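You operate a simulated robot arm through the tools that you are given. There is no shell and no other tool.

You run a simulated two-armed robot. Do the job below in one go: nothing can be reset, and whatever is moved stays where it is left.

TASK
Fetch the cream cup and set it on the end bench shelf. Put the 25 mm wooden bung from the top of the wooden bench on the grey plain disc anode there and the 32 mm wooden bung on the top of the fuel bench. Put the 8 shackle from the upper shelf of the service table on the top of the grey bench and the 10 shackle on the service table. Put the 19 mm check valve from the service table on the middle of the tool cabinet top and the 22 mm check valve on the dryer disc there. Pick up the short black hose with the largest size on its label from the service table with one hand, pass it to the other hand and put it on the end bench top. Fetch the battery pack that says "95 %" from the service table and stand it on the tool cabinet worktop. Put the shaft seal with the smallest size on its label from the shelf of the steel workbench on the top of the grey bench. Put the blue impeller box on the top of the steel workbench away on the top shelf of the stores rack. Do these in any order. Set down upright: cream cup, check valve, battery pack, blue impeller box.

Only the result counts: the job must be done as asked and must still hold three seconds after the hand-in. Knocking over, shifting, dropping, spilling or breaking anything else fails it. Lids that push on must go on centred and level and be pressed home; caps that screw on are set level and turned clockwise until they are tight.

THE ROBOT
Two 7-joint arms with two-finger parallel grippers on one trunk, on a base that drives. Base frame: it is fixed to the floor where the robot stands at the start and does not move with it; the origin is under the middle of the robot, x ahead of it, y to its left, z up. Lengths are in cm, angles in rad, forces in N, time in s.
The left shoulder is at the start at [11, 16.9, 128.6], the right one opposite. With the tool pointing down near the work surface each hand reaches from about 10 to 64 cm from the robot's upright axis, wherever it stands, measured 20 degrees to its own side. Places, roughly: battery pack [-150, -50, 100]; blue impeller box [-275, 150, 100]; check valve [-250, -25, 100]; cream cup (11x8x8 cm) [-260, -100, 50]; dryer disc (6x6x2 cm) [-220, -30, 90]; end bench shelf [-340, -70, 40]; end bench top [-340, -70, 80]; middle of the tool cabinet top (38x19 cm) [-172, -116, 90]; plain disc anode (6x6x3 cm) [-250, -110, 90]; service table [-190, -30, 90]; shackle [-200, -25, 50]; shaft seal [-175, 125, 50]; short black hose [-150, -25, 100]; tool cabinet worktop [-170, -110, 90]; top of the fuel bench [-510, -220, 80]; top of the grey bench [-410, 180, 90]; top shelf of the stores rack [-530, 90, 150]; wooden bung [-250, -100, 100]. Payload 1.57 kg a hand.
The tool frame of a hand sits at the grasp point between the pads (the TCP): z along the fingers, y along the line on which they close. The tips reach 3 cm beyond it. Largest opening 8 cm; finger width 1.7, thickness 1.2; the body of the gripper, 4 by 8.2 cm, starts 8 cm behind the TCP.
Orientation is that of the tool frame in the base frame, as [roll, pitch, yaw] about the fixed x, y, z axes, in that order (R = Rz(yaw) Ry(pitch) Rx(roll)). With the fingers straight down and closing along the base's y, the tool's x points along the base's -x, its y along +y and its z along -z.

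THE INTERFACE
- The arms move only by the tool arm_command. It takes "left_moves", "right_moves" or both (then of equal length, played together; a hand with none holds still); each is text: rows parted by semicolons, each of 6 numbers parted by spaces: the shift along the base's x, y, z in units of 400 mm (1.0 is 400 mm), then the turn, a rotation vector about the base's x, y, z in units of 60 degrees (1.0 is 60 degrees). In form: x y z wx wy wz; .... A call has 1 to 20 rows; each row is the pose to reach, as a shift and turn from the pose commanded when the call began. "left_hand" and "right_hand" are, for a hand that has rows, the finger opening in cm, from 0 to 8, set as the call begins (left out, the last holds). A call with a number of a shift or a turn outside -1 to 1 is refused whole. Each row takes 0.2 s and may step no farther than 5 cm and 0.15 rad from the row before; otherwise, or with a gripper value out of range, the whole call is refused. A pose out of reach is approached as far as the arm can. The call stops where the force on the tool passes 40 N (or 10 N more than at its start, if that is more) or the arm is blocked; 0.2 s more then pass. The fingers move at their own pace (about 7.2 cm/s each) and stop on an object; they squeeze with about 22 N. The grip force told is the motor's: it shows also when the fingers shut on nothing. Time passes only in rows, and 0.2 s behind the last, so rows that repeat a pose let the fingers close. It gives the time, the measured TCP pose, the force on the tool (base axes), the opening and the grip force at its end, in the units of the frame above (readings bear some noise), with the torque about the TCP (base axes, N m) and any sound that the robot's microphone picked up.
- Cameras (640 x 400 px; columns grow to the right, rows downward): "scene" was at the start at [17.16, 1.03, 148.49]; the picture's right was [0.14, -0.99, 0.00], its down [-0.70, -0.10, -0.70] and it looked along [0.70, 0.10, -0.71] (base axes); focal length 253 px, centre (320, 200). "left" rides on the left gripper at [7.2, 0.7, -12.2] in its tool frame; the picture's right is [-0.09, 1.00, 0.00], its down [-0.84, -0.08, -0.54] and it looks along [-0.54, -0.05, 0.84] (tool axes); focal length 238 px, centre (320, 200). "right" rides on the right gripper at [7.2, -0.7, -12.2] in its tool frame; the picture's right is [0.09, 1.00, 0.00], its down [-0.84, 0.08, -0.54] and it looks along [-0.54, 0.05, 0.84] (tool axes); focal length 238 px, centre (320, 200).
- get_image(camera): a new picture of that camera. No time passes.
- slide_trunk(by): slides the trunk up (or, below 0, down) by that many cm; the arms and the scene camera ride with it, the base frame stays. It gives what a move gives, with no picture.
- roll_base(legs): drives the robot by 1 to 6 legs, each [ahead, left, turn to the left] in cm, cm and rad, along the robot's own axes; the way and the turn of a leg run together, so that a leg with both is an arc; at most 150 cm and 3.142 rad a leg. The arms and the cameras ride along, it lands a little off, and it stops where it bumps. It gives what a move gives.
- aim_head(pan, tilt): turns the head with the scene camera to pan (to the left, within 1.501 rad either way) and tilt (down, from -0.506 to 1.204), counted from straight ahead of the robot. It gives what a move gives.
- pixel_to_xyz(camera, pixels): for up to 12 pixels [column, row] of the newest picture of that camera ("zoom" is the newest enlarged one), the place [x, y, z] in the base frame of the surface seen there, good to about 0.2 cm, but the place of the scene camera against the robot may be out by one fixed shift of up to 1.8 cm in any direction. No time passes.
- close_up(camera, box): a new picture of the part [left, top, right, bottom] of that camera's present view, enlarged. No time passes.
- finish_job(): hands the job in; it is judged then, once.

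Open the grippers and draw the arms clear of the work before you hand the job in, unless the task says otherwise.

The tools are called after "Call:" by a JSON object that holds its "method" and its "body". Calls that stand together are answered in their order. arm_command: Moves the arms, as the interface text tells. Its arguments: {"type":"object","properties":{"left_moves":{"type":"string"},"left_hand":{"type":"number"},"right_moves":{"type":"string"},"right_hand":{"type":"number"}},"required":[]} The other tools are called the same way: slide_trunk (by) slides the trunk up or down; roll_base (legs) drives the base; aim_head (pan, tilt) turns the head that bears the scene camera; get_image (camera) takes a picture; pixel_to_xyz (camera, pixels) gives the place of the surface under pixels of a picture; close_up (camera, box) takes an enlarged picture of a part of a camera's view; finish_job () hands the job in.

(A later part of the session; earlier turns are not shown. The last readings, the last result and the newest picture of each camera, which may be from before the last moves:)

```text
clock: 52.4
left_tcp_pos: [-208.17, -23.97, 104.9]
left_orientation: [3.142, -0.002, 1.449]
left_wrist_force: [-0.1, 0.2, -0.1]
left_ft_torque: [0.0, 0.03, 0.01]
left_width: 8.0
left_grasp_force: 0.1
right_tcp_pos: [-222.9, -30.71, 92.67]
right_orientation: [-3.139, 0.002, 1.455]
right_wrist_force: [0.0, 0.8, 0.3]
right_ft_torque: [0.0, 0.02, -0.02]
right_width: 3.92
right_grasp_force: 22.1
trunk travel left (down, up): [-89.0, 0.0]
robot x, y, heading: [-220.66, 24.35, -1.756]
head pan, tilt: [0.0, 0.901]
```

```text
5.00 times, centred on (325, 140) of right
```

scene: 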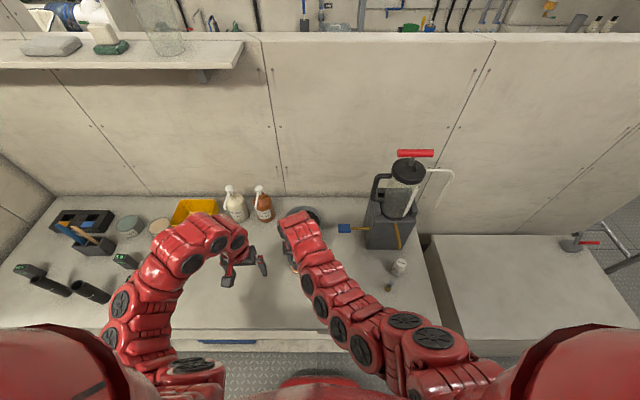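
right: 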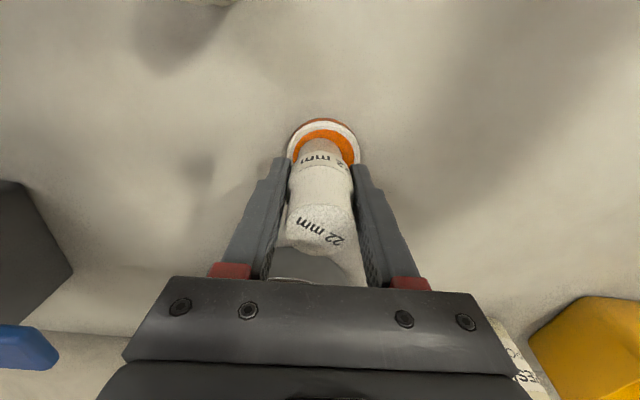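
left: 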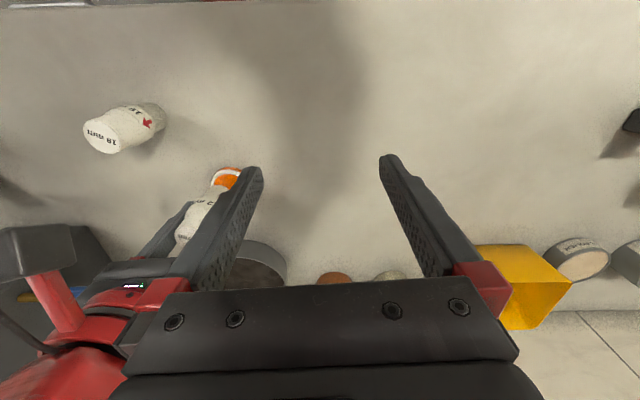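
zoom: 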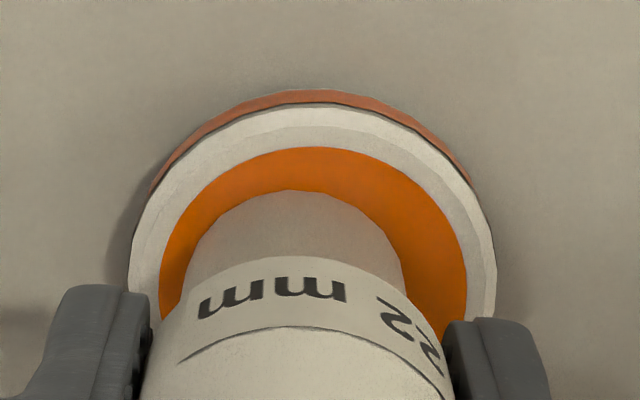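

Valve bottom is still about 0.3 cm off in x (zoom 293 vs 313). I shift 0.3 cm, then release.

Call:
{"method": "arm_command", "body": {"right_moves": "0.0077 0 0.002 0 0 0; 0.0077 0 0 0 0 0; 0.0077 0 -0.002 0 0 0"}}

Call:
{"method": "close_up", "body": {"camera": "right", "box": [270, 100, 380, 180]}}

```text
clock: 53.2
left_tcp_pos: [-208.18, -23.95, 104.91]
left_orientation: [3.141, -0.001, 1.448]
left_wrist_force: [-0.8, 0.2, -0.6]
left_ft_torque: [0.03, 0.01, 0.01]
left_width: 7.98
left_grasp_force: 0.1
right_tcp_pos: [-222.61, -30.71, 92.62]
right_orientation: [-3.138, 0.002, 1.454]
right_wrist_force: [-0.7, 0.6, -1.7]
right_ft_torque: [0.0, 0.01, -0.03]
right_width: 3.88
right_grasp_force: 22.4
trunk travel left (down, up): [-89.0, 0.0]
robot x, y, heading: [-220.66, 23.7, -1.749]
head pan, tilt: [0.0, 0.901]
```

```text
5.00 times, centred on (325, 140) of right
```

zoom: 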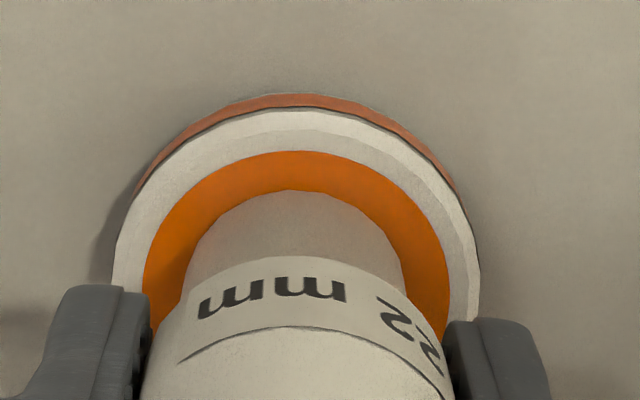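

Centred now (296 vs 293). I open the right hand to release.

Call:
{"method": "arm_command", "body": {"right_moves": "0 0 0 0 0 0; 0 0 0 0 0 0; 0 0 0 0 0 0", "right_hand": 6.5}}

Call:
{"method": "arm_command", "body": {"right_moves": "0 0 0.1 0 0 0; 0 0 0.2 0 0 0; 0 0 0.3 0 0 0"}}

Call:
{"method": "get_image", "body": {"camera": "right"}}

```text
clock: 54.0
left_tcp_pos: [-208.12, -23.93, 104.91]
left_orientation: [3.142, 0.0, 1.449]
left_wrist_force: [-0.2, -0.4, -0.5]
left_ft_torque: [0.0, 0.0, -0.01]
left_width: 8.01
left_grasp_force: 0.1
right_tcp_pos: [-222.63, -30.67, 92.63]
right_orientation: [-3.141, 0.003, 1.453]
right_wrist_force: [-0.7, -0.4, -0.3]
right_ft_torque: [0.05, 0.0, -0.01]
right_width: 6.52
right_grasp_force: 0.0
trunk travel left (down, up): [-89.0, 0.0]
robot x, y, heading: [-220.7, 24.45, -1.752]
head pan, tilt: [0.0, 0.901]
```

```text
clock: 54.8
left_tcp_pos: [-208.16, -23.94, 104.9]
left_orientation: [3.141, 0.0, 1.451]
left_wrist_force: [-0.3, -0.2, 0.3]
left_ft_torque: [0.01, 0.03, 0.0]
left_width: 7.98
left_grasp_force: 0.1
right_tcp_pos: [-222.36, -30.88, 104.56]
right_orientation: [-3.139, 0.0, 1.455]
right_wrist_force: [-0.3, -0.2, 0.1]
right_ft_torque: [-0.01, -0.02, 0.0]
right_width: 6.48
right_grasp_force: 0.0
trunk travel left (down, up): [-89.0, 0.0]
robot x, y, heading: [-220.6, 24.35, -1.749]
head pan, tilt: [0.0, 0.901]
```

```text
taken
```

right: 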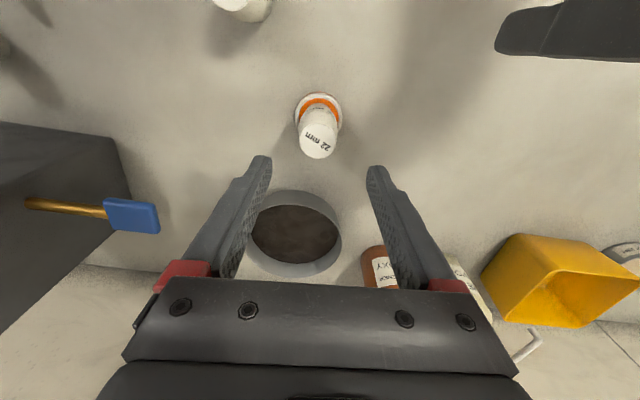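

The 22 mm valve stands centred on the disc. Next I raise the right hand out of the way and check the bench to the right of the service table for the hose's destination.

Call:
{"method": "arm_command", "body": {"right_moves": "-0.1 0.03 0 0 0 0; -0.2 0.1 0 0 0 0; -0.3 0.18 0 0 0 0; -0.4 0.26 0 0 0 0; -0.5 0.34 0 0 0 0", "right_hand": 8}}

Call:
{"method": "aim_head", "body": {"pan": -0.6, "tilt": 0.6}}

Call:
{"method": "get_image", "body": {"camera": "scene"}}

```text
refused: row 3 steps farther than a row can; nothing moved
```

```text
clock: 55.8
left_tcp_pos: [-208.14, -23.94, 104.9]
left_orientation: [-3.14, -0.001, 1.449]
left_wrist_force: [-0.4, 0.0, 0.2]
left_ft_torque: [0.0, -0.01, 0.0]
left_width: 8.0
left_grasp_force: 0.1
right_tcp_pos: [-222.59, -30.9, 104.61]
right_orientation: [-3.14, 0.002, 1.454]
right_wrist_force: [0.0, 0.9, 0.3]
right_ft_torque: [0.0, 0.06, -0.01]
right_width: 6.48
right_grasp_force: 0.1
trunk travel left (down, up): [-89.0, 0.0]
robot x, y, heading: [-221.11, 24.13, -1.753]
head pan, tilt: [-0.6, 0.6]
```

```text
taken
```

scene: 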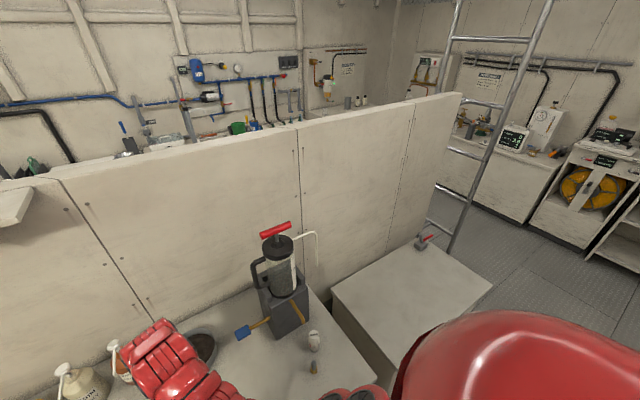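

Call:
{"method": "pixel_to_xyz", "body": {"camera": "scene", "pixels": [[332, 292], [488, 286], [418, 240], [400, 340], [395, 285], [460, 97], [300, 125], [440, 240], [540, 120], [600, 170], [250, 130], [560, 160]]}}

Call:
{"method": "close_up", "body": {"camera": "scene", "box": [390, 40, 640, 200]}}

```text
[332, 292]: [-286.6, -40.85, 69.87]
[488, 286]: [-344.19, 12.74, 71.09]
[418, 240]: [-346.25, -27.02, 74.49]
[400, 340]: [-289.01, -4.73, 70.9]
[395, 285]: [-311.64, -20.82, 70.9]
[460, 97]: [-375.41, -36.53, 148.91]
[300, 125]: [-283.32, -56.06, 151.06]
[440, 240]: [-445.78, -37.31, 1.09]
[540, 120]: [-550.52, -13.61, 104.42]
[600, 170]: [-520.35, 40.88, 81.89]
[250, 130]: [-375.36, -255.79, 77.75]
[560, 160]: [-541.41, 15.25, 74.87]
```

```text
2.50 times, centred on (515, 120) of scene
```

zoom: 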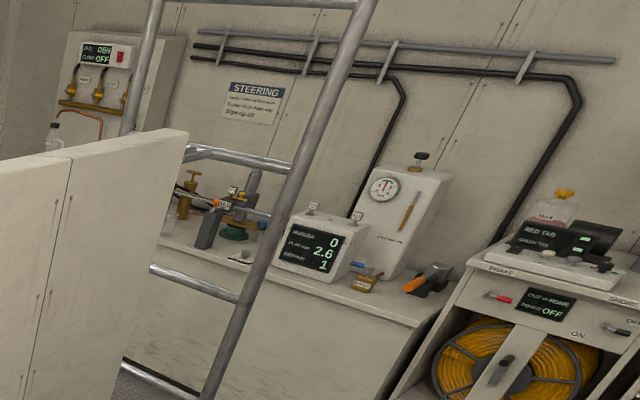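

The low box beside the table isn't the end bench; by coordinates the end bench lies behind the partition. I bring the right hand back to its ready spot, then back off and lower the trunk to look at the shackle shelf.

Call:
{"method": "arm_command", "body": {"right_moves": "-0.1 0.058 0 0 0 0; -0.2 0.116 0 0 0 0; -0.3 0.174 0 0 0 0; -0.4 0.232 0 0 0 0; -0.5 0.29 0 0 0 0; -0.6 0.348 0 0 0 0", "right_hand": 8}}

Call:
{"method": "roll_base", "body": {"legs": [[-50, 0, 0]]}}

Call:
{"method": "slide_trunk", "body": {"by": -60}}

Call:
{"method": "aim_head", "body": {"pan": 0.2, "tilt": 0.6}}

Call:
{"method": "get_image", "body": {"camera": "scene"}}

```text
clock: 57.2
left_tcp_pos: [-208.23, -23.92, 104.94]
left_orientation: [3.14, 0.0, 1.449]
left_wrist_force: [0.5, -0.2, -0.3]
left_ft_torque: [-0.01, 0.0, 0.01]
left_width: 8.0
left_grasp_force: 0.2
right_tcp_pos: [-246.63, -16.84, 104.44]
right_orientation: [-3.141, 0.0, 1.455]
right_wrist_force: [0.2, -1.1, -0.7]
right_ft_torque: [-0.01, 0.02, 0.0]
right_width: 7.98
right_grasp_force: 0.0
trunk travel left (down, up): [-89.0, 0.0]
robot x, y, heading: [-220.47, 24.19, -1.75]
head pan, tilt: [-0.6, 0.6]
```

```text
clock: 60.1
left_tcp_pos: [-199.19, 25.4, 104.81]
left_orientation: [-3.141, -0.001, 1.445]
left_wrist_force: [-0.2, 0.8, 0.2]
left_ft_torque: [-0.01, -0.02, 0.01]
left_width: 8.0
left_grasp_force: 0.1
right_tcp_pos: [-237.48, 32.67, 104.44]
right_orientation: [-3.139, 0.001, 1.449]
right_wrist_force: [-0.1, 0.0, 0.2]
right_ft_torque: [0.02, 0.02, 0.03]
right_width: 8.0
right_grasp_force: 0.1
trunk travel left (down, up): [-89.0, 0.0]
robot x, y, heading: [-211.58, 73.23, -1.759]
head pan, tilt: [-0.6, 0.6]
```

```text
refused: -60 is not a number from -40 to 40
```

```text
clock: 61.3
left_tcp_pos: [-199.11, 25.48, 104.9]
left_orientation: [3.14, 0.0, 1.445]
left_wrist_force: [-0.4, 0.4, 0.5]
left_ft_torque: [0.0, -0.03, -0.01]
left_width: 8.01
left_grasp_force: 0.0
right_tcp_pos: [-237.45, 32.63, 104.45]
right_orientation: [-3.14, 0.001, 1.451]
right_wrist_force: [-0.3, 0.7, -0.6]
right_ft_torque: [-0.01, 0.0, 0.03]
right_width: 7.99
right_grasp_force: 0.0
trunk travel left (down, up): [-89.0, 0.0]
robot x, y, heading: [-211.15, 73.31, -1.755]
head pan, tilt: [0.201, 0.6]
```

```text
taken
```

scene: 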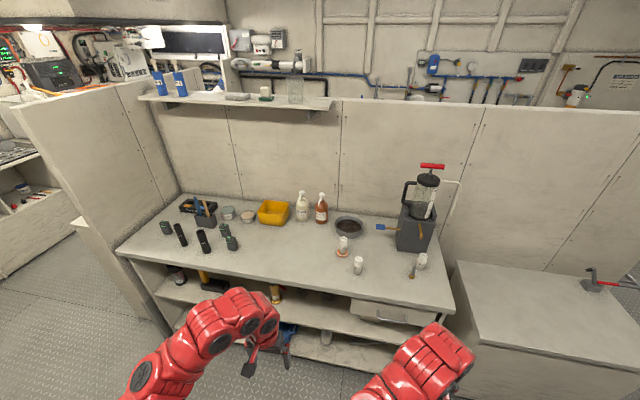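

The view is clear. I lower the trunk in two steps to see the shelves.

Call:
{"method": "slide_trunk", "body": {"by": -40}}

Call:
{"method": "slide_trunk", "body": {"by": -25}}

Call:
{"method": "aim_head", "body": {"pan": 0.2, "tilt": 0.5}}

Call:
{"method": "get_image", "body": {"camera": "scene"}}

Call:
{"method": "get_image", "body": {"camera": "left"}}

```text
clock: 65.1
left_tcp_pos: [-199.09, 25.61, 64.88]
left_orientation: [-3.142, -0.001, 1.445]
left_wrist_force: [0.3, -0.1, -0.1]
left_ft_torque: [-0.01, 0.03, 0.02]
left_width: 8.0
left_grasp_force: 0.1
right_tcp_pos: [-237.41, 32.78, 64.43]
right_orientation: [-3.14, 0.001, 1.45]
right_wrist_force: [-0.2, -0.7, -0.3]
right_ft_torque: [-0.03, 0.0, 0.02]
right_width: 8.0
right_grasp_force: 0.1
trunk travel left (down, up): [-49.0, 40.0]
robot x, y, heading: [-211.33, 73.79, -1.759]
head pan, tilt: [0.201, 0.6]
```

```text
clock: 67.7
left_tcp_pos: [-199.15, 25.53, 39.92]
left_orientation: [-3.141, -0.002, 1.446]
left_wrist_force: [0.4, 1.0, 1.1]
left_ft_torque: [-0.02, 0.02, -0.01]
left_width: 8.01
left_grasp_force: 0.2
right_tcp_pos: [-237.24, 32.8, 39.47]
right_orientation: [-3.139, 0.002, 1.45]
right_wrist_force: [-0.5, -0.2, -0.2]
right_ft_torque: [0.0, -0.05, 0.0]
right_width: 7.99
right_grasp_force: 0.0
trunk travel left (down, up): [-24.0, 65.0]
robot x, y, heading: [-211.57, 73.67, -1.756]
head pan, tilt: [0.201, 0.6]
```

```text
clock: 68.3
left_tcp_pos: [-199.05, 25.44, 39.91]
left_orientation: [-3.141, -0.001, 1.445]
left_wrist_force: [0.8, 0.7, -0.7]
left_ft_torque: [-0.04, -0.03, -0.01]
left_width: 8.01
left_grasp_force: 0.1
right_tcp_pos: [-237.39, 32.75, 39.48]
right_orientation: [-3.14, 0.0, 1.45]
right_wrist_force: [0.4, 0.5, 0.7]
right_ft_torque: [-0.03, -0.01, -0.01]
right_width: 7.99
right_grasp_force: 0.0
trunk travel left (down, up): [-24.0, 65.0]
robot x, y, heading: [-211.42, 73.54, -1.757]
head pan, tilt: [0.201, 0.499]
```

```text
taken
```

scene: 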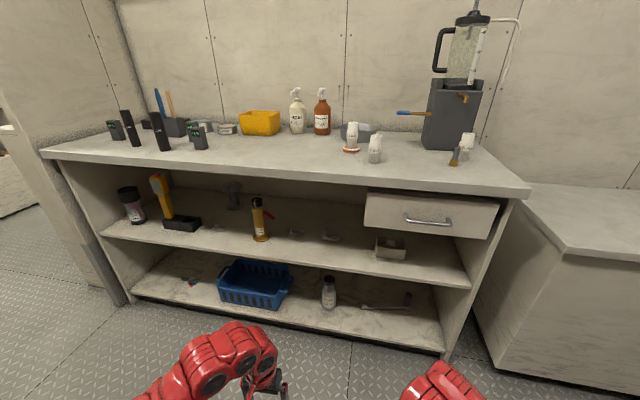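

```text
taken
```

left: 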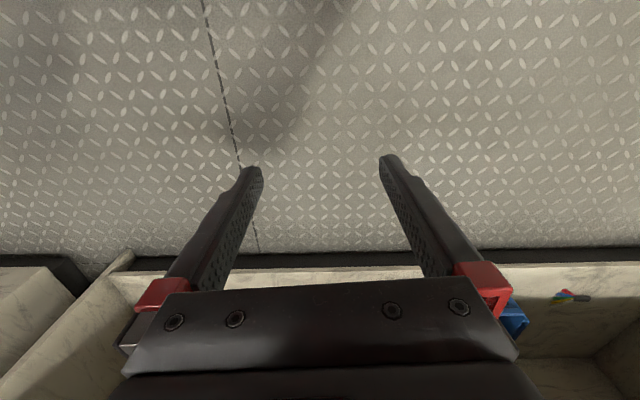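

Two shackles lie on the upper shelf near (297,232) and (331,236), and a drawer overhangs at right. I zoom in and measure.

Call:
{"method": "close_up", "body": {"camera": "scene", "box": [220, 170, 420, 290]}}

Call:
{"method": "pixel_to_xyz", "body": {"camera": "scene", "pixels": [[297, 233], [331, 237], [260, 225], [233, 200], [390, 248], [330, 258], [300, 180], [420, 230], [365, 200], [300, 215], [330, 222]]}}

```text
3.20 times, centred on (320, 230) of scene
```

zoom: 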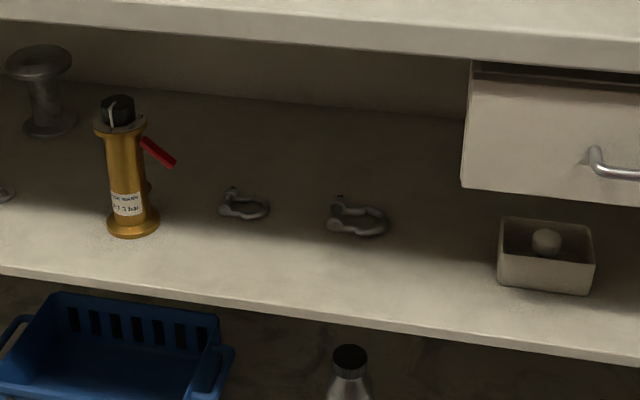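

```text
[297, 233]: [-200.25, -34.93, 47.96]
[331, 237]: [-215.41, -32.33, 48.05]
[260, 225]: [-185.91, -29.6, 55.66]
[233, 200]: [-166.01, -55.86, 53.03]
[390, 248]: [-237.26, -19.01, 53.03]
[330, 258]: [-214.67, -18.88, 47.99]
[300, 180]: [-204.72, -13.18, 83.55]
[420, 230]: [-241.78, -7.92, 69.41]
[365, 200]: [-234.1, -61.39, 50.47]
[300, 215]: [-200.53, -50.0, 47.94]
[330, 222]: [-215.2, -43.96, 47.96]
```

I zoom further to read the shackle sizes and see whether a third one hides at (221,229).

Call:
{"method": "close_up", "body": {"camera": "scene", "box": [280, 215, 350, 255]}}

Call:
{"method": "close_up", "body": {"camera": "scene", "box": [190, 205, 260, 255]}}

```text
9.14 times, centred on (315, 235) of scene
```

zoom: 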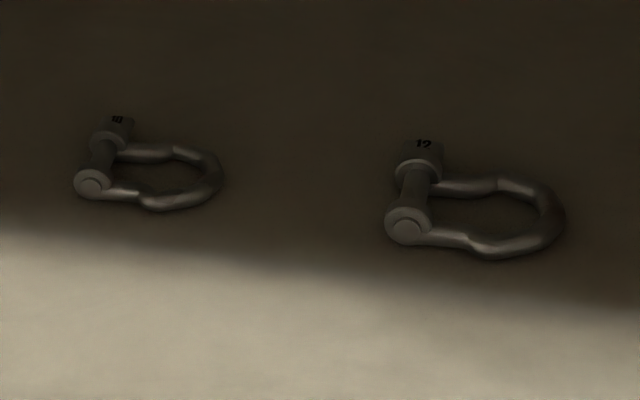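

```text
8.00 times, centred on (225, 230) of scene
```

zoom: 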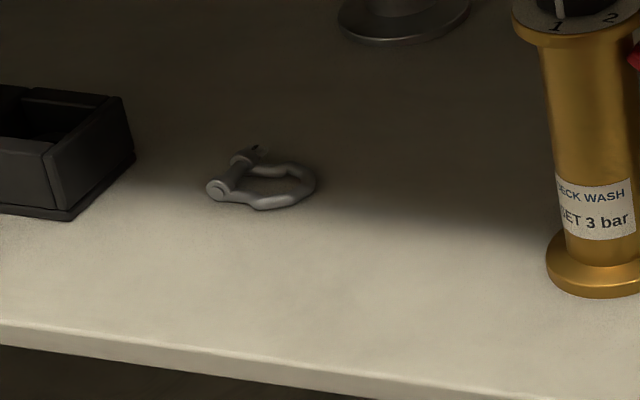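

The right ones read 10 and 12; a third at (222,229) should be the 8. I measure it, and the surrounding objects.

Call:
{"method": "get_image", "body": {"camera": "scene"}}

Call:
{"method": "pixel_to_xyz", "body": {"camera": "scene", "pixels": [[222, 229], [200, 228], [260, 235], [262, 240], [297, 227], [297, 237], [289, 234], [304, 233], [215, 228], [228, 229], [180, 225], [222, 245]]}}

Call:
{"method": "close_up", "body": {"camera": "scene", "box": [208, 218, 240, 238]}}

```text
taken
```

scene: 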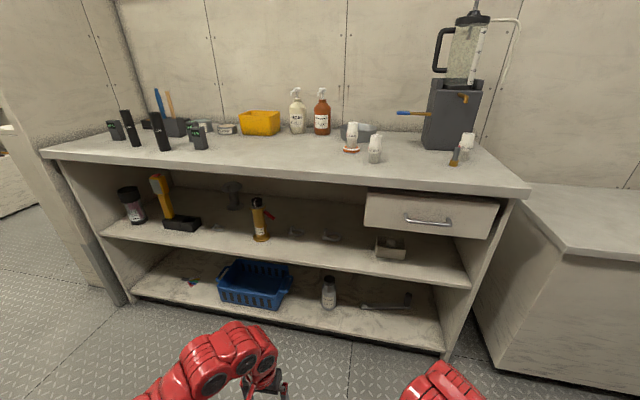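

```text
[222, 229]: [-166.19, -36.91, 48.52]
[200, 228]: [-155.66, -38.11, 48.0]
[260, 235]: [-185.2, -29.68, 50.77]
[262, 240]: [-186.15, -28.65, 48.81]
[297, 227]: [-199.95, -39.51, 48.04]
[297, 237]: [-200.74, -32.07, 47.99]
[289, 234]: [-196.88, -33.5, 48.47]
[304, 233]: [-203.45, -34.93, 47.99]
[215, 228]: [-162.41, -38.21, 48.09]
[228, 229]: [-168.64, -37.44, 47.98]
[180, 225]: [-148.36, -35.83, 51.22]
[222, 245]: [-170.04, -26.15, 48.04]
```

```text
16.00 times, centred on (224, 228) of scene
```

zoom: 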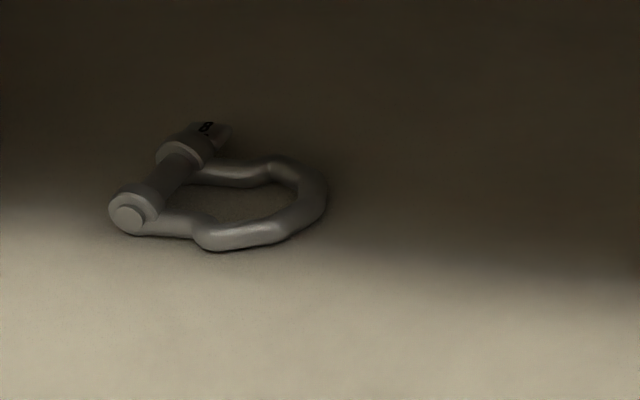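

The 8 shackle lies near (-165.5,-37,48), the 10 near (-200,-35,48), with a gold valve between them. I drive to stand midway (left 48, forward 14) and then tilt both hands 45° forward.

Call:
{"method": "roll_base", "body": {"legs": [[0, 48.5, 0], [14, 0, 0]]}}

Call:
{"method": "arm_command", "body": {"left_moves": "-0.008 -0.04 0.083 -0.123 0.0233 0; -0.016 -0.081 0.167 -0.2457 0.0467 0; -0.023 -0.122 0.25 -0.3685 0.07 0; -0.031 -0.163 0.333 -0.491 0.0933 0; -0.039 -0.204 0.417 -0.614 0.1167 0; -0.047 -0.245 0.5 -0.737 0.14 0", "right_moves": "-0.008 -0.04 0.083 -0.123 0.0233 0; -0.016 -0.081 0.167 -0.2457 0.0467 0; -0.023 -0.122 0.25 -0.3685 0.07 0; -0.031 -0.163 0.333 -0.491 0.0933 0; -0.039 -0.204 0.417 -0.614 0.1167 0; -0.047 -0.245 0.5 -0.737 0.14 0"}}

Call:
{"method": "get_image", "body": {"camera": "scene"}}

Call:
{"method": "get_image", "body": {"camera": "left"}}

Call:
{"method": "get_image", "body": {"camera": "right"}}

```text
clock: 72.2
left_tcp_pos: [-153.25, 2.58, 39.94]
left_orientation: [3.141, -0.002, 1.454]
left_wrist_force: [-0.4, 0.7, 0.4]
left_ft_torque: [0.0, 0.01, 0.01]
left_width: 8.0
left_grasp_force: 0.0
right_tcp_pos: [-191.42, 9.48, 39.42]
right_orientation: [-3.139, 0.002, 1.458]
right_wrist_force: [-0.4, 0.0, 0.4]
right_ft_torque: [-0.04, -0.04, -0.02]
right_width: 7.98
right_grasp_force: 0.0
trunk travel left (down, up): [-24.0, 65.0]
robot x, y, heading: [-165.39, 50.49, -1.749]
head pan, tilt: [0.201, 0.499]
```

```text
clock: 73.6
left_tcp_pos: [-151.56, -9.4, 65.35]
left_orientation: [-3.087, 0.657, 1.471]
left_wrist_force: [0.1, -1.0, -0.4]
left_ft_torque: [0.01, 0.01, 0.01]
left_width: 8.0
left_grasp_force: 0.1
left hand out of reach, approached as far as the arm can: row 3, 4, 5, 6
right_tcp_pos: [-192.95, -1.92, 60.73]
right_orientation: [-3.041, 0.588, 1.508]
right_wrist_force: [0.0, -0.4, 0.0]
right_ft_torque: [0.03, 0.03, -0.03]
right_width: 8.02
right_grasp_force: 0.0
right hand out of reach, approached as far as the arm can: row 2, 3, 4, 5, 6
trunk travel left (down, up): [-24.0, 65.0]
robot x, y, heading: [-165.9, 50.79, -1.751]
head pan, tilt: [0.201, 0.499]
```

```text
taken
```

scene: 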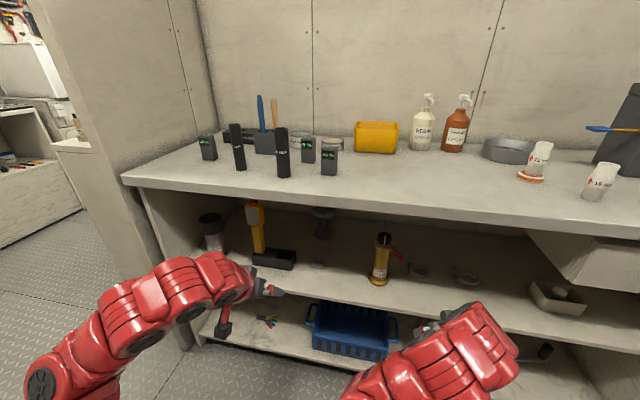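

```text
taken
```

left: 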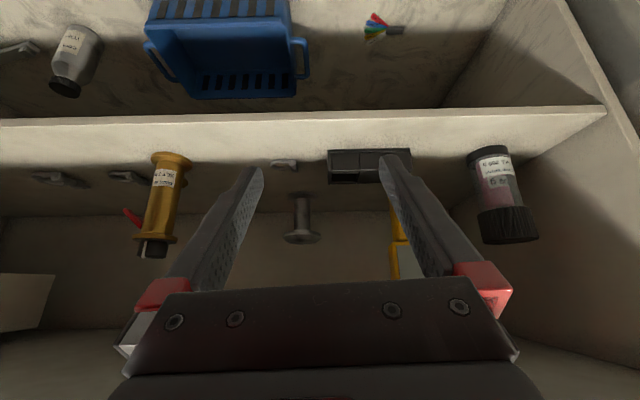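

```text
taken
```

right: 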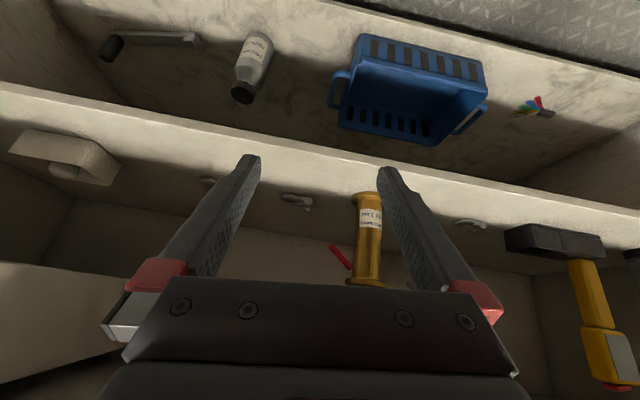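

Both hands reached ~38° tilt. The left camera shows the 8 shackle at (285,165); the right camera shows the 10 at (297,200). I zoom in and measure.

Call:
{"method": "close_up", "body": {"camera": "left", "box": [240, 140, 340, 200]}}

Call:
{"method": "close_up", "body": {"camera": "right", "box": [250, 170, 350, 230]}}

Call:
{"method": "pixel_to_xyz", "body": {"camera": "left", "pixels": [[285, 165], [278, 162], [294, 160], [330, 168], [330, 182], [300, 200], [130, 178], [165, 170], [155, 240], [300, 125]]}}

Call:
{"method": "pixel_to_xyz", "body": {"camera": "right", "pixels": [[297, 200], [286, 199], [308, 203], [470, 223], [208, 182], [365, 200], [300, 160], [330, 250]]}}

```text
6.40 times, centred on (290, 170) of left
```

zoom: 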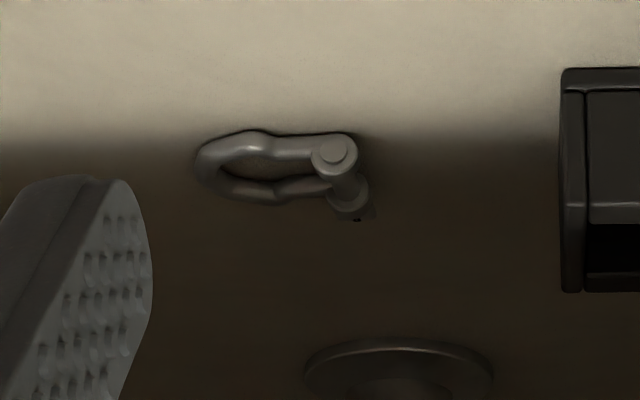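

```text
6.40 times, centred on (300, 200) of right
```

zoom: 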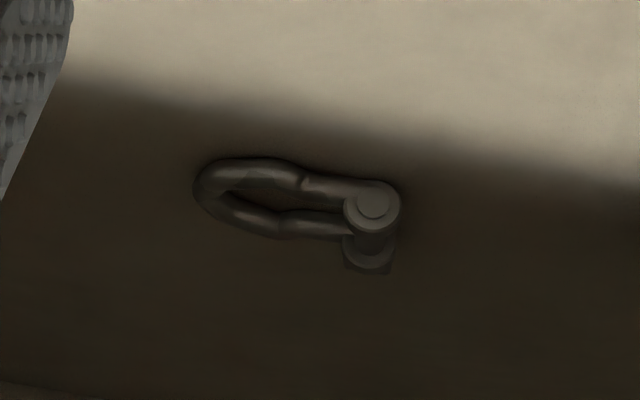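

```text
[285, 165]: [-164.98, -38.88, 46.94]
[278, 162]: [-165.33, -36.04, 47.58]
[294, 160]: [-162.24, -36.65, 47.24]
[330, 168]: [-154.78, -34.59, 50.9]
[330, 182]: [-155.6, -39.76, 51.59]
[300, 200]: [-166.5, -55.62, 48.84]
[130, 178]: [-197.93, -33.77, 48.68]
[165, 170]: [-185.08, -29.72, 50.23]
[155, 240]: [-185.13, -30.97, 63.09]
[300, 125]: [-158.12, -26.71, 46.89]
```

```text
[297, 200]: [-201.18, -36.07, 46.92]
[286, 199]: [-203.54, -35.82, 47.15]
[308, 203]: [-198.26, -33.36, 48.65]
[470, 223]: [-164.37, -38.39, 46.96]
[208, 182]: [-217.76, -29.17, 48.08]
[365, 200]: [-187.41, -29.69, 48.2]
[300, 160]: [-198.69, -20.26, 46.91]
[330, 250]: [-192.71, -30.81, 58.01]
```

I take the zoom of the 8 shackle again and measure its outline in zoom pixels.

Call:
{"method": "close_up", "body": {"camera": "left", "box": [260, 150, 310, 180]}}

Call:
{"method": "pixel_to_xyz", "body": {"camera": "zoom", "pixels": [[140, 190], [160, 160], [240, 130], [240, 240], [300, 150], [420, 175], [430, 240], [450, 280], [470, 180], [380, 160], [390, 240]]}}

```text
12.80 times, centred on (285, 165) of left
```

zoom: 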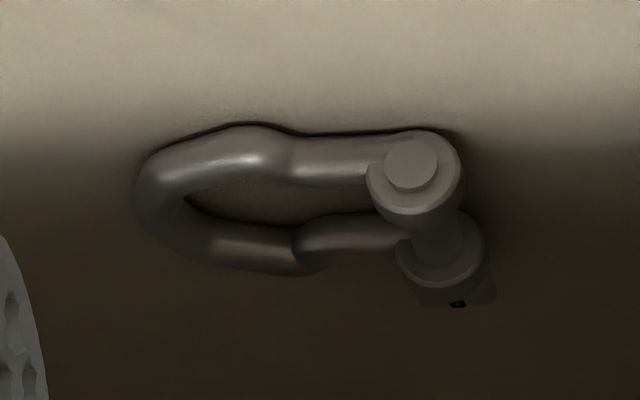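

```text
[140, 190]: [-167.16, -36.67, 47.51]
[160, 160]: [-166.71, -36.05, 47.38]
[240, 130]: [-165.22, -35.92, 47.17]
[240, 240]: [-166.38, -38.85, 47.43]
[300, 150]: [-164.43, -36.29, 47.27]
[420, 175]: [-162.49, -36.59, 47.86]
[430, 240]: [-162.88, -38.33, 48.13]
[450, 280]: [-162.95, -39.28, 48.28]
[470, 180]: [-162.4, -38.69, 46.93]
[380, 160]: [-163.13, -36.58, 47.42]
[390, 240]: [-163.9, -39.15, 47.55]
```

The 8 shackle spans x −167.3…−161.9 at y≈−37.5 on a shelf at z=46.9. I square both hands with the table (yaw 1.383, tilt 0.65) and lower them to z≈57, to see if that's reachable.

Call:
{"method": "arm_command", "body": {"left_moves": "-0.061 0.012 -0.07 0.0003 -0.014 -0.0175; -0.123 0.023 -0.14 0.0007 -0.028 -0.035; -0.184 0.035 -0.209 0.001 -0.042 -0.0525", "right_moves": "0 0 -0.031 -0.023 -0.0234 -0.0212; 0 0 -0.062 -0.0457 -0.0467 -0.0424; 0 0 -0.0925 -0.0686 -0.0701 -0.0636"}}

```text
clock: 74.4
left_tcp_pos: [-157.4, -9.5, 63.03]
left_orientation: [-3.121, 0.65, 1.414]
left_wrist_force: [0.3, -0.4, -0.9]
left_ft_torque: [-0.04, -0.01, 0.0]
left_width: 7.99
left_grasp_force: 0.1
left hand out of reach, approached as far as the arm can: row 2, 3
right_tcp_pos: [-192.98, -1.92, 60.77]
right_orientation: [-3.043, 0.587, 1.508]
right_wrist_force: [0.8, 0.6, -0.3]
right_ft_torque: [0.02, 0.01, 0.01]
right_width: 8.02
right_grasp_force: 0.0
right hand out of reach, approached as far as the arm can: row 1, 2, 3
trunk travel left (down, up): [-24.0, 65.0]
robot x, y, heading: [-165.7, 50.86, -1.747]
head pan, tilt: [0.201, 0.499]
```

The right hand didn't move: the limit seems to depend on height relative to the shoulder. I lower the trunk 20 cm and try raising the hands relative to it.

Call:
{"method": "slide_trunk", "body": {"by": -20}}

Call:
{"method": "arm_command", "body": {"left_moves": "0 0 0.07 -0.03 -0.01 -0.01; 0 0 0.14 -0.06 -0.018 -0.018; 0 0 0.21 -0.09 -0.025 -0.026; 0 0 0.28 -0.12 -0.025 -0.026; 0 0 0.35 -0.12 -0.025 -0.026", "right_moves": "0 0 0.08 -0.03 -0.02 -0.02; 0 0 0.16 -0.06 -0.04 -0.04; 0 0 0.24 -0.09 -0.055 -0.05; 0 0 0.32 -0.12 -0.07 -0.0636; 0 0 0.4 -0.12 -0.07 -0.0636"}}

```text
clock: 76.6
left_tcp_pos: [-157.37, -9.46, 43.02]
left_orientation: [-3.126, 0.651, 1.412]
left_wrist_force: [-0.1, 0.4, 0.3]
left_ft_torque: [0.01, -0.03, -0.04]
left_width: 8.01
left_grasp_force: 0.1
right_tcp_pos: [-192.96, -1.94, 40.74]
right_orientation: [-3.042, 0.587, 1.51]
right_wrist_force: [-0.1, -0.2, -0.6]
right_ft_torque: [0.02, 0.02, 0.0]
right_width: 8.01
right_grasp_force: 0.1
trunk travel left (down, up): [-4.0, 85.0]
robot x, y, heading: [-165.62, 50.81, -1.754]
head pan, tilt: [0.201, 0.499]
```

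```text
clock: 77.8
left_tcp_pos: [-157.19, -9.38, 57.21]
left_orientation: [3.097, 0.773, 1.343]
left_wrist_force: [0.0, -0.3, 0.9]
left_ft_torque: [-0.01, -0.01, 0.0]
left_width: 7.99
left_grasp_force: 0.1
right_tcp_pos: [-191.79, -0.99, 54.9]
right_orientation: [3.134, 0.71, 1.373]
right_wrist_force: [0.3, -0.1, 0.2]
right_ft_torque: [0.0, 0.02, 0.02]
right_width: 8.01
right_grasp_force: 0.0
right hand out of reach, approached as far as the arm can: row 5
trunk travel left (down, up): [-4.0, 85.0]
robot x, y, heading: [-165.36, 50.49, -1.747]
head pan, tilt: [0.201, 0.499]
```

Now the hands reach z≈55–57 with ~0.75 rad tilt. I look at the scene to check the arms' clearance below the tabletop.

Call:
{"method": "get_image", "body": {"camera": "scene"}}

Call:
{"method": "get_image", "body": {"camera": "left"}}

Call:
{"method": "get_image", "body": {"camera": "right"}}

```text
taken
```

scene: 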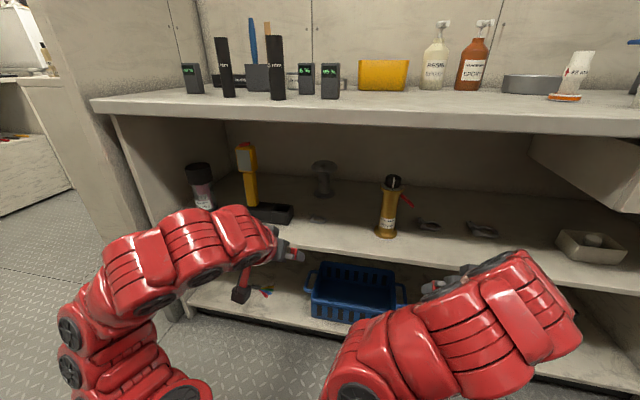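

```text
taken
```

left: 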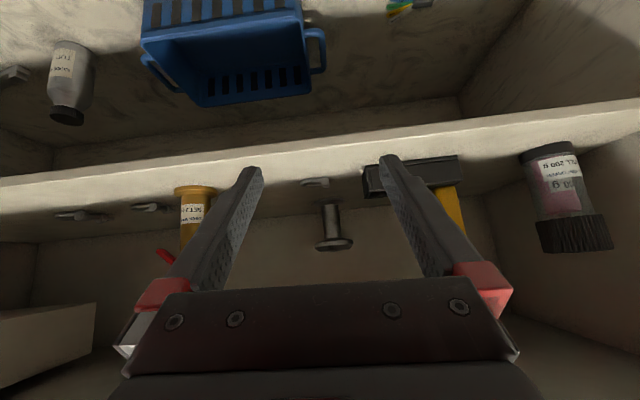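

```text
taken
```

right: 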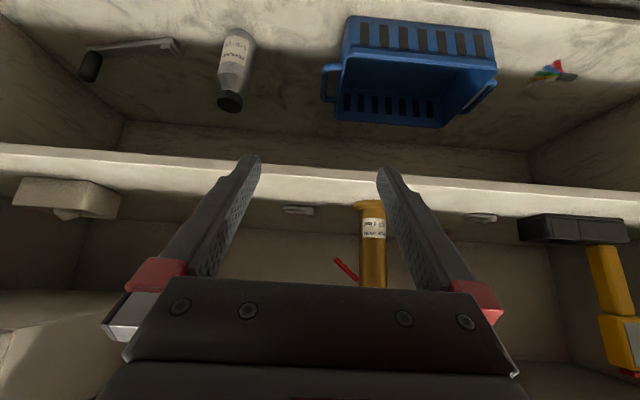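

Clearance looks good: wrists are well below the tabletop. I drive forward 24 cm so the hands enter over the shelf.

Call:
{"method": "roll_base", "body": {"legs": [[24, 0, 0]]}}

Call:
{"method": "get_image", "body": {"camera": "scene"}}

Call:
{"method": "get_image", "body": {"camera": "left"}}

Call:
{"method": "get_image", "body": {"camera": "right"}}

```text
clock: 79.6
left_tcp_pos: [-161.93, -33.46, 57.18]
left_orientation: [3.096, 0.775, 1.336]
left_wrist_force: [0.4, -0.2, -0.8]
left_ft_torque: [0.0, 0.0, 0.06]
left_width: 8.01
left_grasp_force: 0.0
right_tcp_pos: [-196.48, -25.01, 54.76]
right_orientation: [3.138, 0.711, 1.37]
right_wrist_force: [0.2, -0.2, 1.0]
right_ft_torque: [-0.02, 0.02, 0.02]
right_width: 8.0
right_grasp_force: 0.0
trunk travel left (down, up): [-4.0, 85.0]
robot x, y, heading: [-170.34, 26.26, -1.757]
head pan, tilt: [0.201, 0.499]
```

```text
taken
```

scene: 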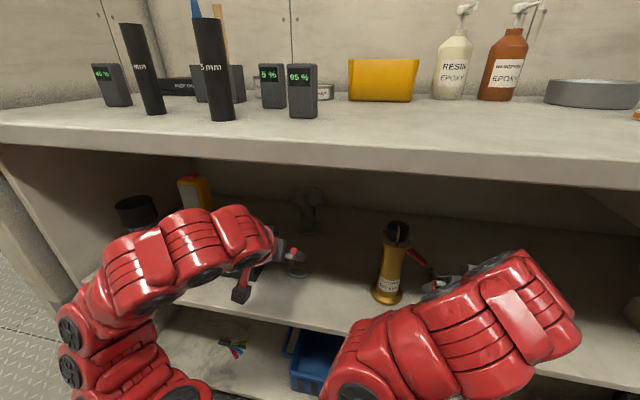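

```text
taken
```

left: 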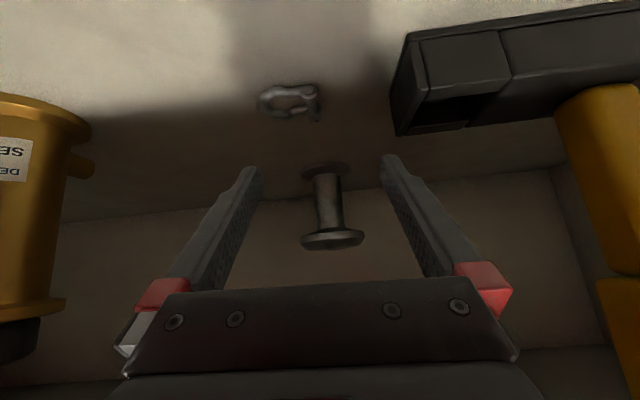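

```text
taken
```

right: 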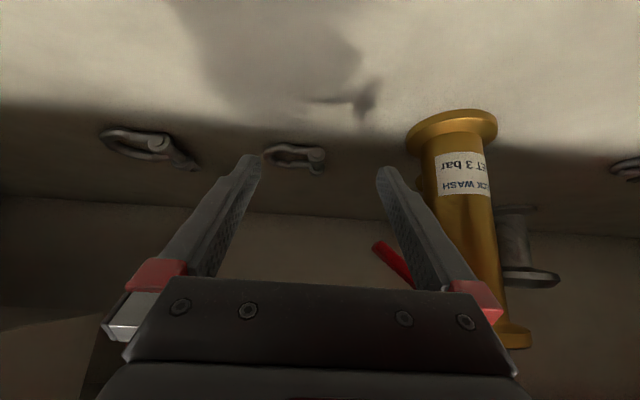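

The right hand is close to the gold valve and its red lever at (390,262). I measure those and the two shackles.

Call:
{"method": "pixel_to_xyz", "body": {"camera": "right", "pixels": [[376, 245], [395, 262], [410, 285], [410, 135], [450, 120], [462, 300], [275, 155], [320, 155], [318, 168], [265, 155], [295, 147], [290, 163]]}}

Call:
{"method": "close_up", "body": {"camera": "right", "box": [250, 130, 350, 190]}}

Call:
{"method": "close_up", "body": {"camera": "left", "box": [240, 70, 340, 130]}}

Call:
{"method": "pixel_to_xyz", "body": {"camera": "left", "pixels": [[260, 104], [317, 90], [316, 100], [313, 118], [290, 87], [275, 112], [395, 120], [400, 135], [408, 35], [85, 120], [95, 165], [325, 165]]}}

```text
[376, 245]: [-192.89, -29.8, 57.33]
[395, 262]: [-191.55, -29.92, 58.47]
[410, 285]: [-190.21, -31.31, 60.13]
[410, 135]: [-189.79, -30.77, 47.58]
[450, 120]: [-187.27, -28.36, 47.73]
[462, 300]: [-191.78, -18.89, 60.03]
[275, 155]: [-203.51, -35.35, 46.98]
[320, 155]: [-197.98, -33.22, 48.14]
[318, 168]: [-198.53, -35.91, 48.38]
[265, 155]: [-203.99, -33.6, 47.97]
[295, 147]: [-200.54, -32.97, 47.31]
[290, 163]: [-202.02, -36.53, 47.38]
```

```text
6.40 times, centred on (300, 160) of right
```

zoom: 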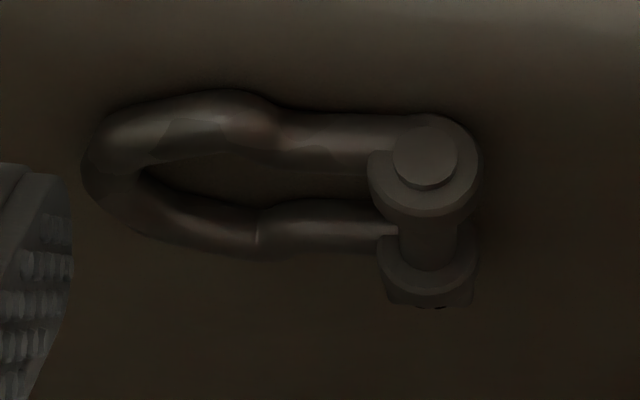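

```text
6.40 times, centred on (290, 100) of left
```

zoom: 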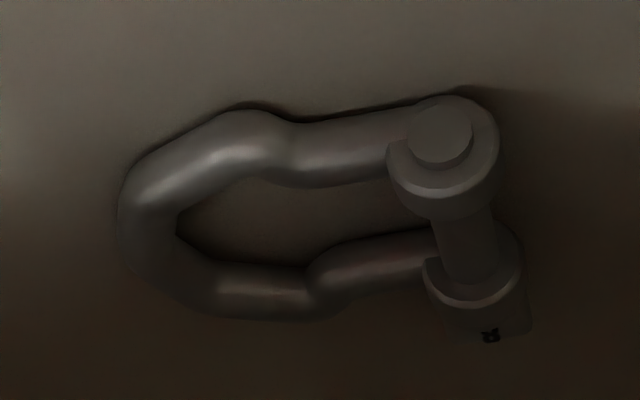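

```text
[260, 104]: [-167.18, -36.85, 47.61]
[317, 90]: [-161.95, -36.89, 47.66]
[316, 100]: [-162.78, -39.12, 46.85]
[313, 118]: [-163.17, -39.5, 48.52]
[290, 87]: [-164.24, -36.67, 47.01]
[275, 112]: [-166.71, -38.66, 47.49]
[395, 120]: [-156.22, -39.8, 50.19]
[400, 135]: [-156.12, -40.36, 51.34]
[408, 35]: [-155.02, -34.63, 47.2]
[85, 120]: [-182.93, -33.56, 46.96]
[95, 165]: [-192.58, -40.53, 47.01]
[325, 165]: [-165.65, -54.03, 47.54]
```

Lever tip is at (-192.9,-29.8,57.3); the hand path clears it by ~1.6 cm. I bring both hands over their shackles at z≈52, then check.

Call:
{"method": "arm_command", "body": {"left_moves": "-0.01 -0.012 -0.02 0.001 0.005 0.0024; -0.02 -0.023 -0.04 0.002 0.01 0.0048; -0.03 -0.035 -0.06 0.003 0.015 0.007; -0.04 -0.046 -0.08 0.0045 0.02 0.01; -0.05 -0.058 -0.1 0.0055 0.025 0.012; -0.0588 -0.0695 -0.125 0.0065 0.0305 0.0145", "right_moves": "-0.059 0.011 0 0 0 0.005; -0.073 -0.063 0 0 0.001 0.007; -0.087 -0.137 0 0 0.002 0.01; -0.1018 -0.2105 0 0.0005 0.0025 0.01; -0.1018 -0.2105 -0.03 0.0005 0.0025 0.01; -0.1018 -0.2105 -0.0625 0.0005 0.0025 0.01"}}

Call:
{"method": "get_image", "body": {"camera": "left"}}

Call:
{"method": "get_image", "body": {"camera": "right"}}

```text
clock: 81.0
left_tcp_pos: [-164.24, -36.4, 52.1]
left_orientation: [-3.139, 0.775, 1.385]
left_wrist_force: [0.3, 0.3, -0.6]
left_ft_torque: [0.01, -0.01, -0.02]
left_width: 8.0
left_grasp_force: 0.1
right_tcp_pos: [-199.25, -32.67, 51.71]
right_orientation: [-3.139, 0.716, 1.383]
right_wrist_force: [-1.2, -0.7, -0.1]
right_ft_torque: [0.02, -0.01, -0.03]
right_width: 7.96
right_grasp_force: 0.1
right hand out of reach, approached as far as the arm can: row 1, 2, 3, 4, 5, 6
trunk travel left (down, up): [-4.0, 85.0]
robot x, y, heading: [-170.07, 26.71, -1.754]
head pan, tilt: [0.201, 0.499]
```

```text
taken
```

left: 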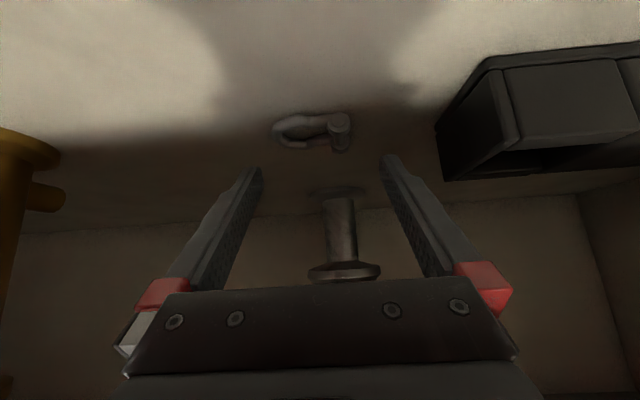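

```text
taken
```

right: 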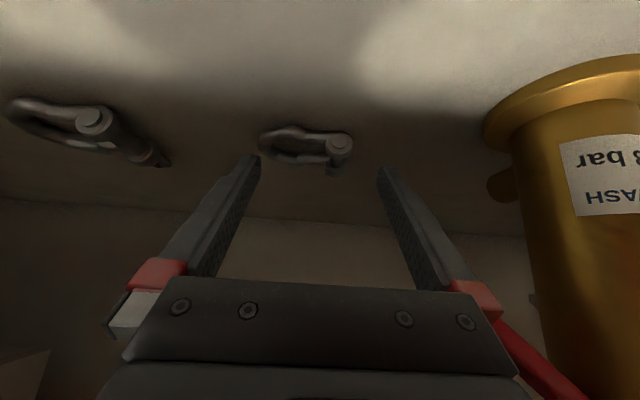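

The left hand is aligned; the right is 1.3 cm short at its limit. I lower the left hand onto the 8 shackle first.

Call:
{"method": "arm_command", "body": {"left_moves": "-0.0075 0.0015 -0.02 0 0 0; -0.0075 0.0015 -0.04 0 0 0; -0.0075 0.0015 -0.0525 0 0 0; -0.0075 0.0015 -0.0525 0 0 0"}}

Call:
{"method": "get_image", "body": {"camera": "left"}}

```text
clock: 82.0
left_tcp_pos: [-164.63, -36.27, 50.02]
left_orientation: [-3.14, 0.776, 1.382]
left_wrist_force: [-0.1, 0.1, 1.3]
left_ft_torque: [-0.01, 0.0, 0.01]
left_width: 7.99
left_grasp_force: 0.0
right_tcp_pos: [-199.34, -32.42, 51.55]
right_orientation: [-3.14, 0.715, 1.382]
right_wrist_force: [0.6, -0.6, -0.2]
right_ft_torque: [0.05, -0.01, -0.05]
right_width: 7.97
right_grasp_force: 0.0
trunk travel left (down, up): [-4.0, 85.0]
robot x, y, heading: [-170.1, 26.46, -1.757]
head pan, tilt: [0.201, 0.499]
```

```text
taken
```

left: 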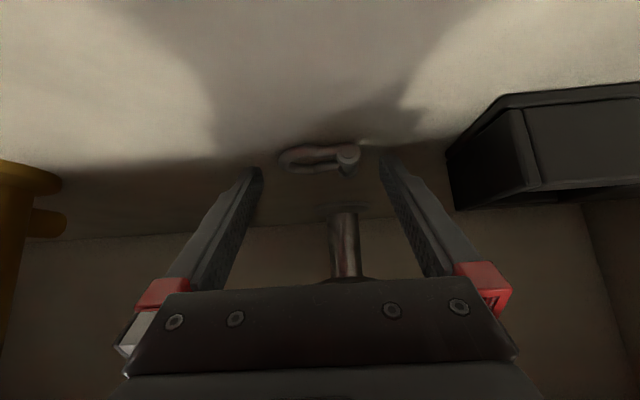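

The tips are level with the shackle; I go 0.2 cm lower and close the left hand.

Call:
{"method": "arm_command", "body": {"left_moves": "0 0 -0.005 0 0 0; 0 0 -0.005 0 0 0"}}

Call:
{"method": "arm_command", "body": {"left_moves": "0 0 0 0 0 0; 0 0 0 0 0 0; 0 0 0 0 0 0; 0 0 0 0 0 0", "left_hand": 2}}

Call:
{"method": "get_image", "body": {"camera": "left"}}

```text
clock: 82.6
left_tcp_pos: [-164.5, -36.07, 49.9]
left_orientation: [3.141, 0.774, 1.385]
left_wrist_force: [-0.7, -0.4, -0.2]
left_ft_torque: [0.02, -0.03, -0.03]
left_width: 7.97
left_grasp_force: 0.0
right_tcp_pos: [-199.36, -32.5, 51.63]
right_orientation: [-3.14, 0.716, 1.382]
right_wrist_force: [-0.4, -1.2, 0.2]
right_ft_torque: [-0.01, 0.03, 0.01]
right_width: 7.99
right_grasp_force: 0.1
trunk travel left (down, up): [-4.0, 85.0]
robot x, y, heading: [-170.22, 26.56, -1.748]
head pan, tilt: [0.201, 0.499]
```

```text
clock: 83.6
left_tcp_pos: [-164.54, -36.14, 49.83]
left_orientation: [-3.139, 0.774, 1.385]
left_wrist_force: [0.2, -1.4, 1.6]
left_ft_torque: [0.0, 0.04, 0.02]
left_width: 5.46
left_grasp_force: 22.1
right_tcp_pos: [-199.38, -32.52, 51.66]
right_orientation: [-3.139, 0.714, 1.381]
right_wrist_force: [0.2, -0.6, -0.7]
right_ft_torque: [0.01, 0.02, -0.02]
right_width: 8.0
right_grasp_force: 0.1
trunk travel left (down, up): [-4.0, 85.0]
robot x, y, heading: [-169.78, 26.43, -1.755]
head pan, tilt: [0.201, 0.499]
```

```text
taken
```

left: 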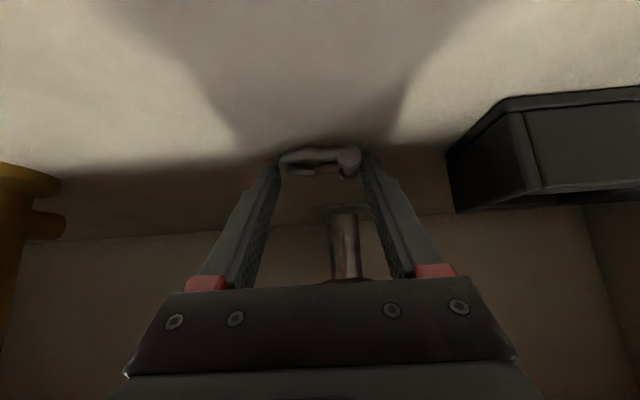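

Gripped at 5.46 cm. I lift the left hand 4 cm and check it holds.

Call:
{"method": "arm_command", "body": {"left_moves": "0 0 0.025 0 0 0; 0 0 0.05 0 0 0; 0 0 0.075 0 0 0; 0 0 0.1 0 0 0"}}

Call:
{"method": "get_image", "body": {"camera": "left"}}

Call:
{"method": "get_image", "body": {"camera": "right"}}

```text
clock: 84.6
left_tcp_pos: [-164.56, -36.09, 53.86]
left_orientation: [-3.141, 0.775, 1.382]
left_wrist_force: [0.7, 0.8, 0.8]
left_ft_torque: [0.02, -0.01, -0.01]
left_width: 5.46
left_grasp_force: 21.9
right_tcp_pos: [-199.26, -32.56, 51.69]
right_orientation: [-3.141, 0.717, 1.383]
right_wrist_force: [-1.4, 0.3, 0.5]
right_ft_torque: [0.01, -0.02, -0.04]
right_width: 7.98
right_grasp_force: 0.0
trunk travel left (down, up): [-4.0, 85.0]
robot x, y, heading: [-170.2, 26.65, -1.753]
head pan, tilt: [0.201, 0.499]
```

```text
taken
```

left: 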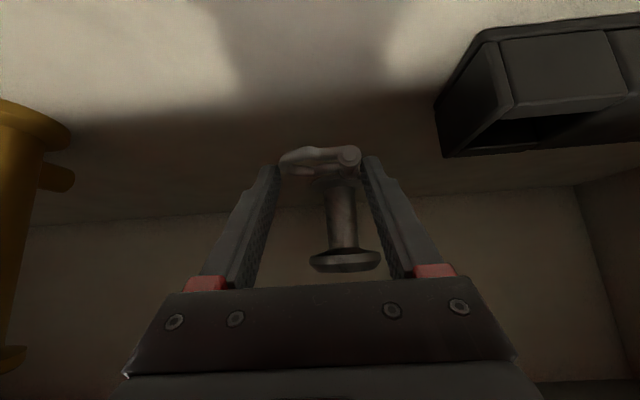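

```text
taken
```

right: 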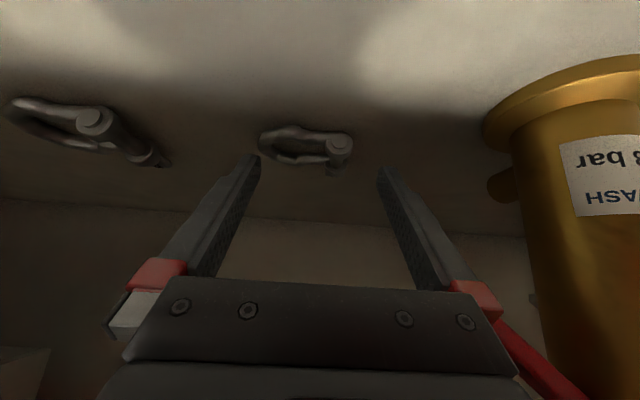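

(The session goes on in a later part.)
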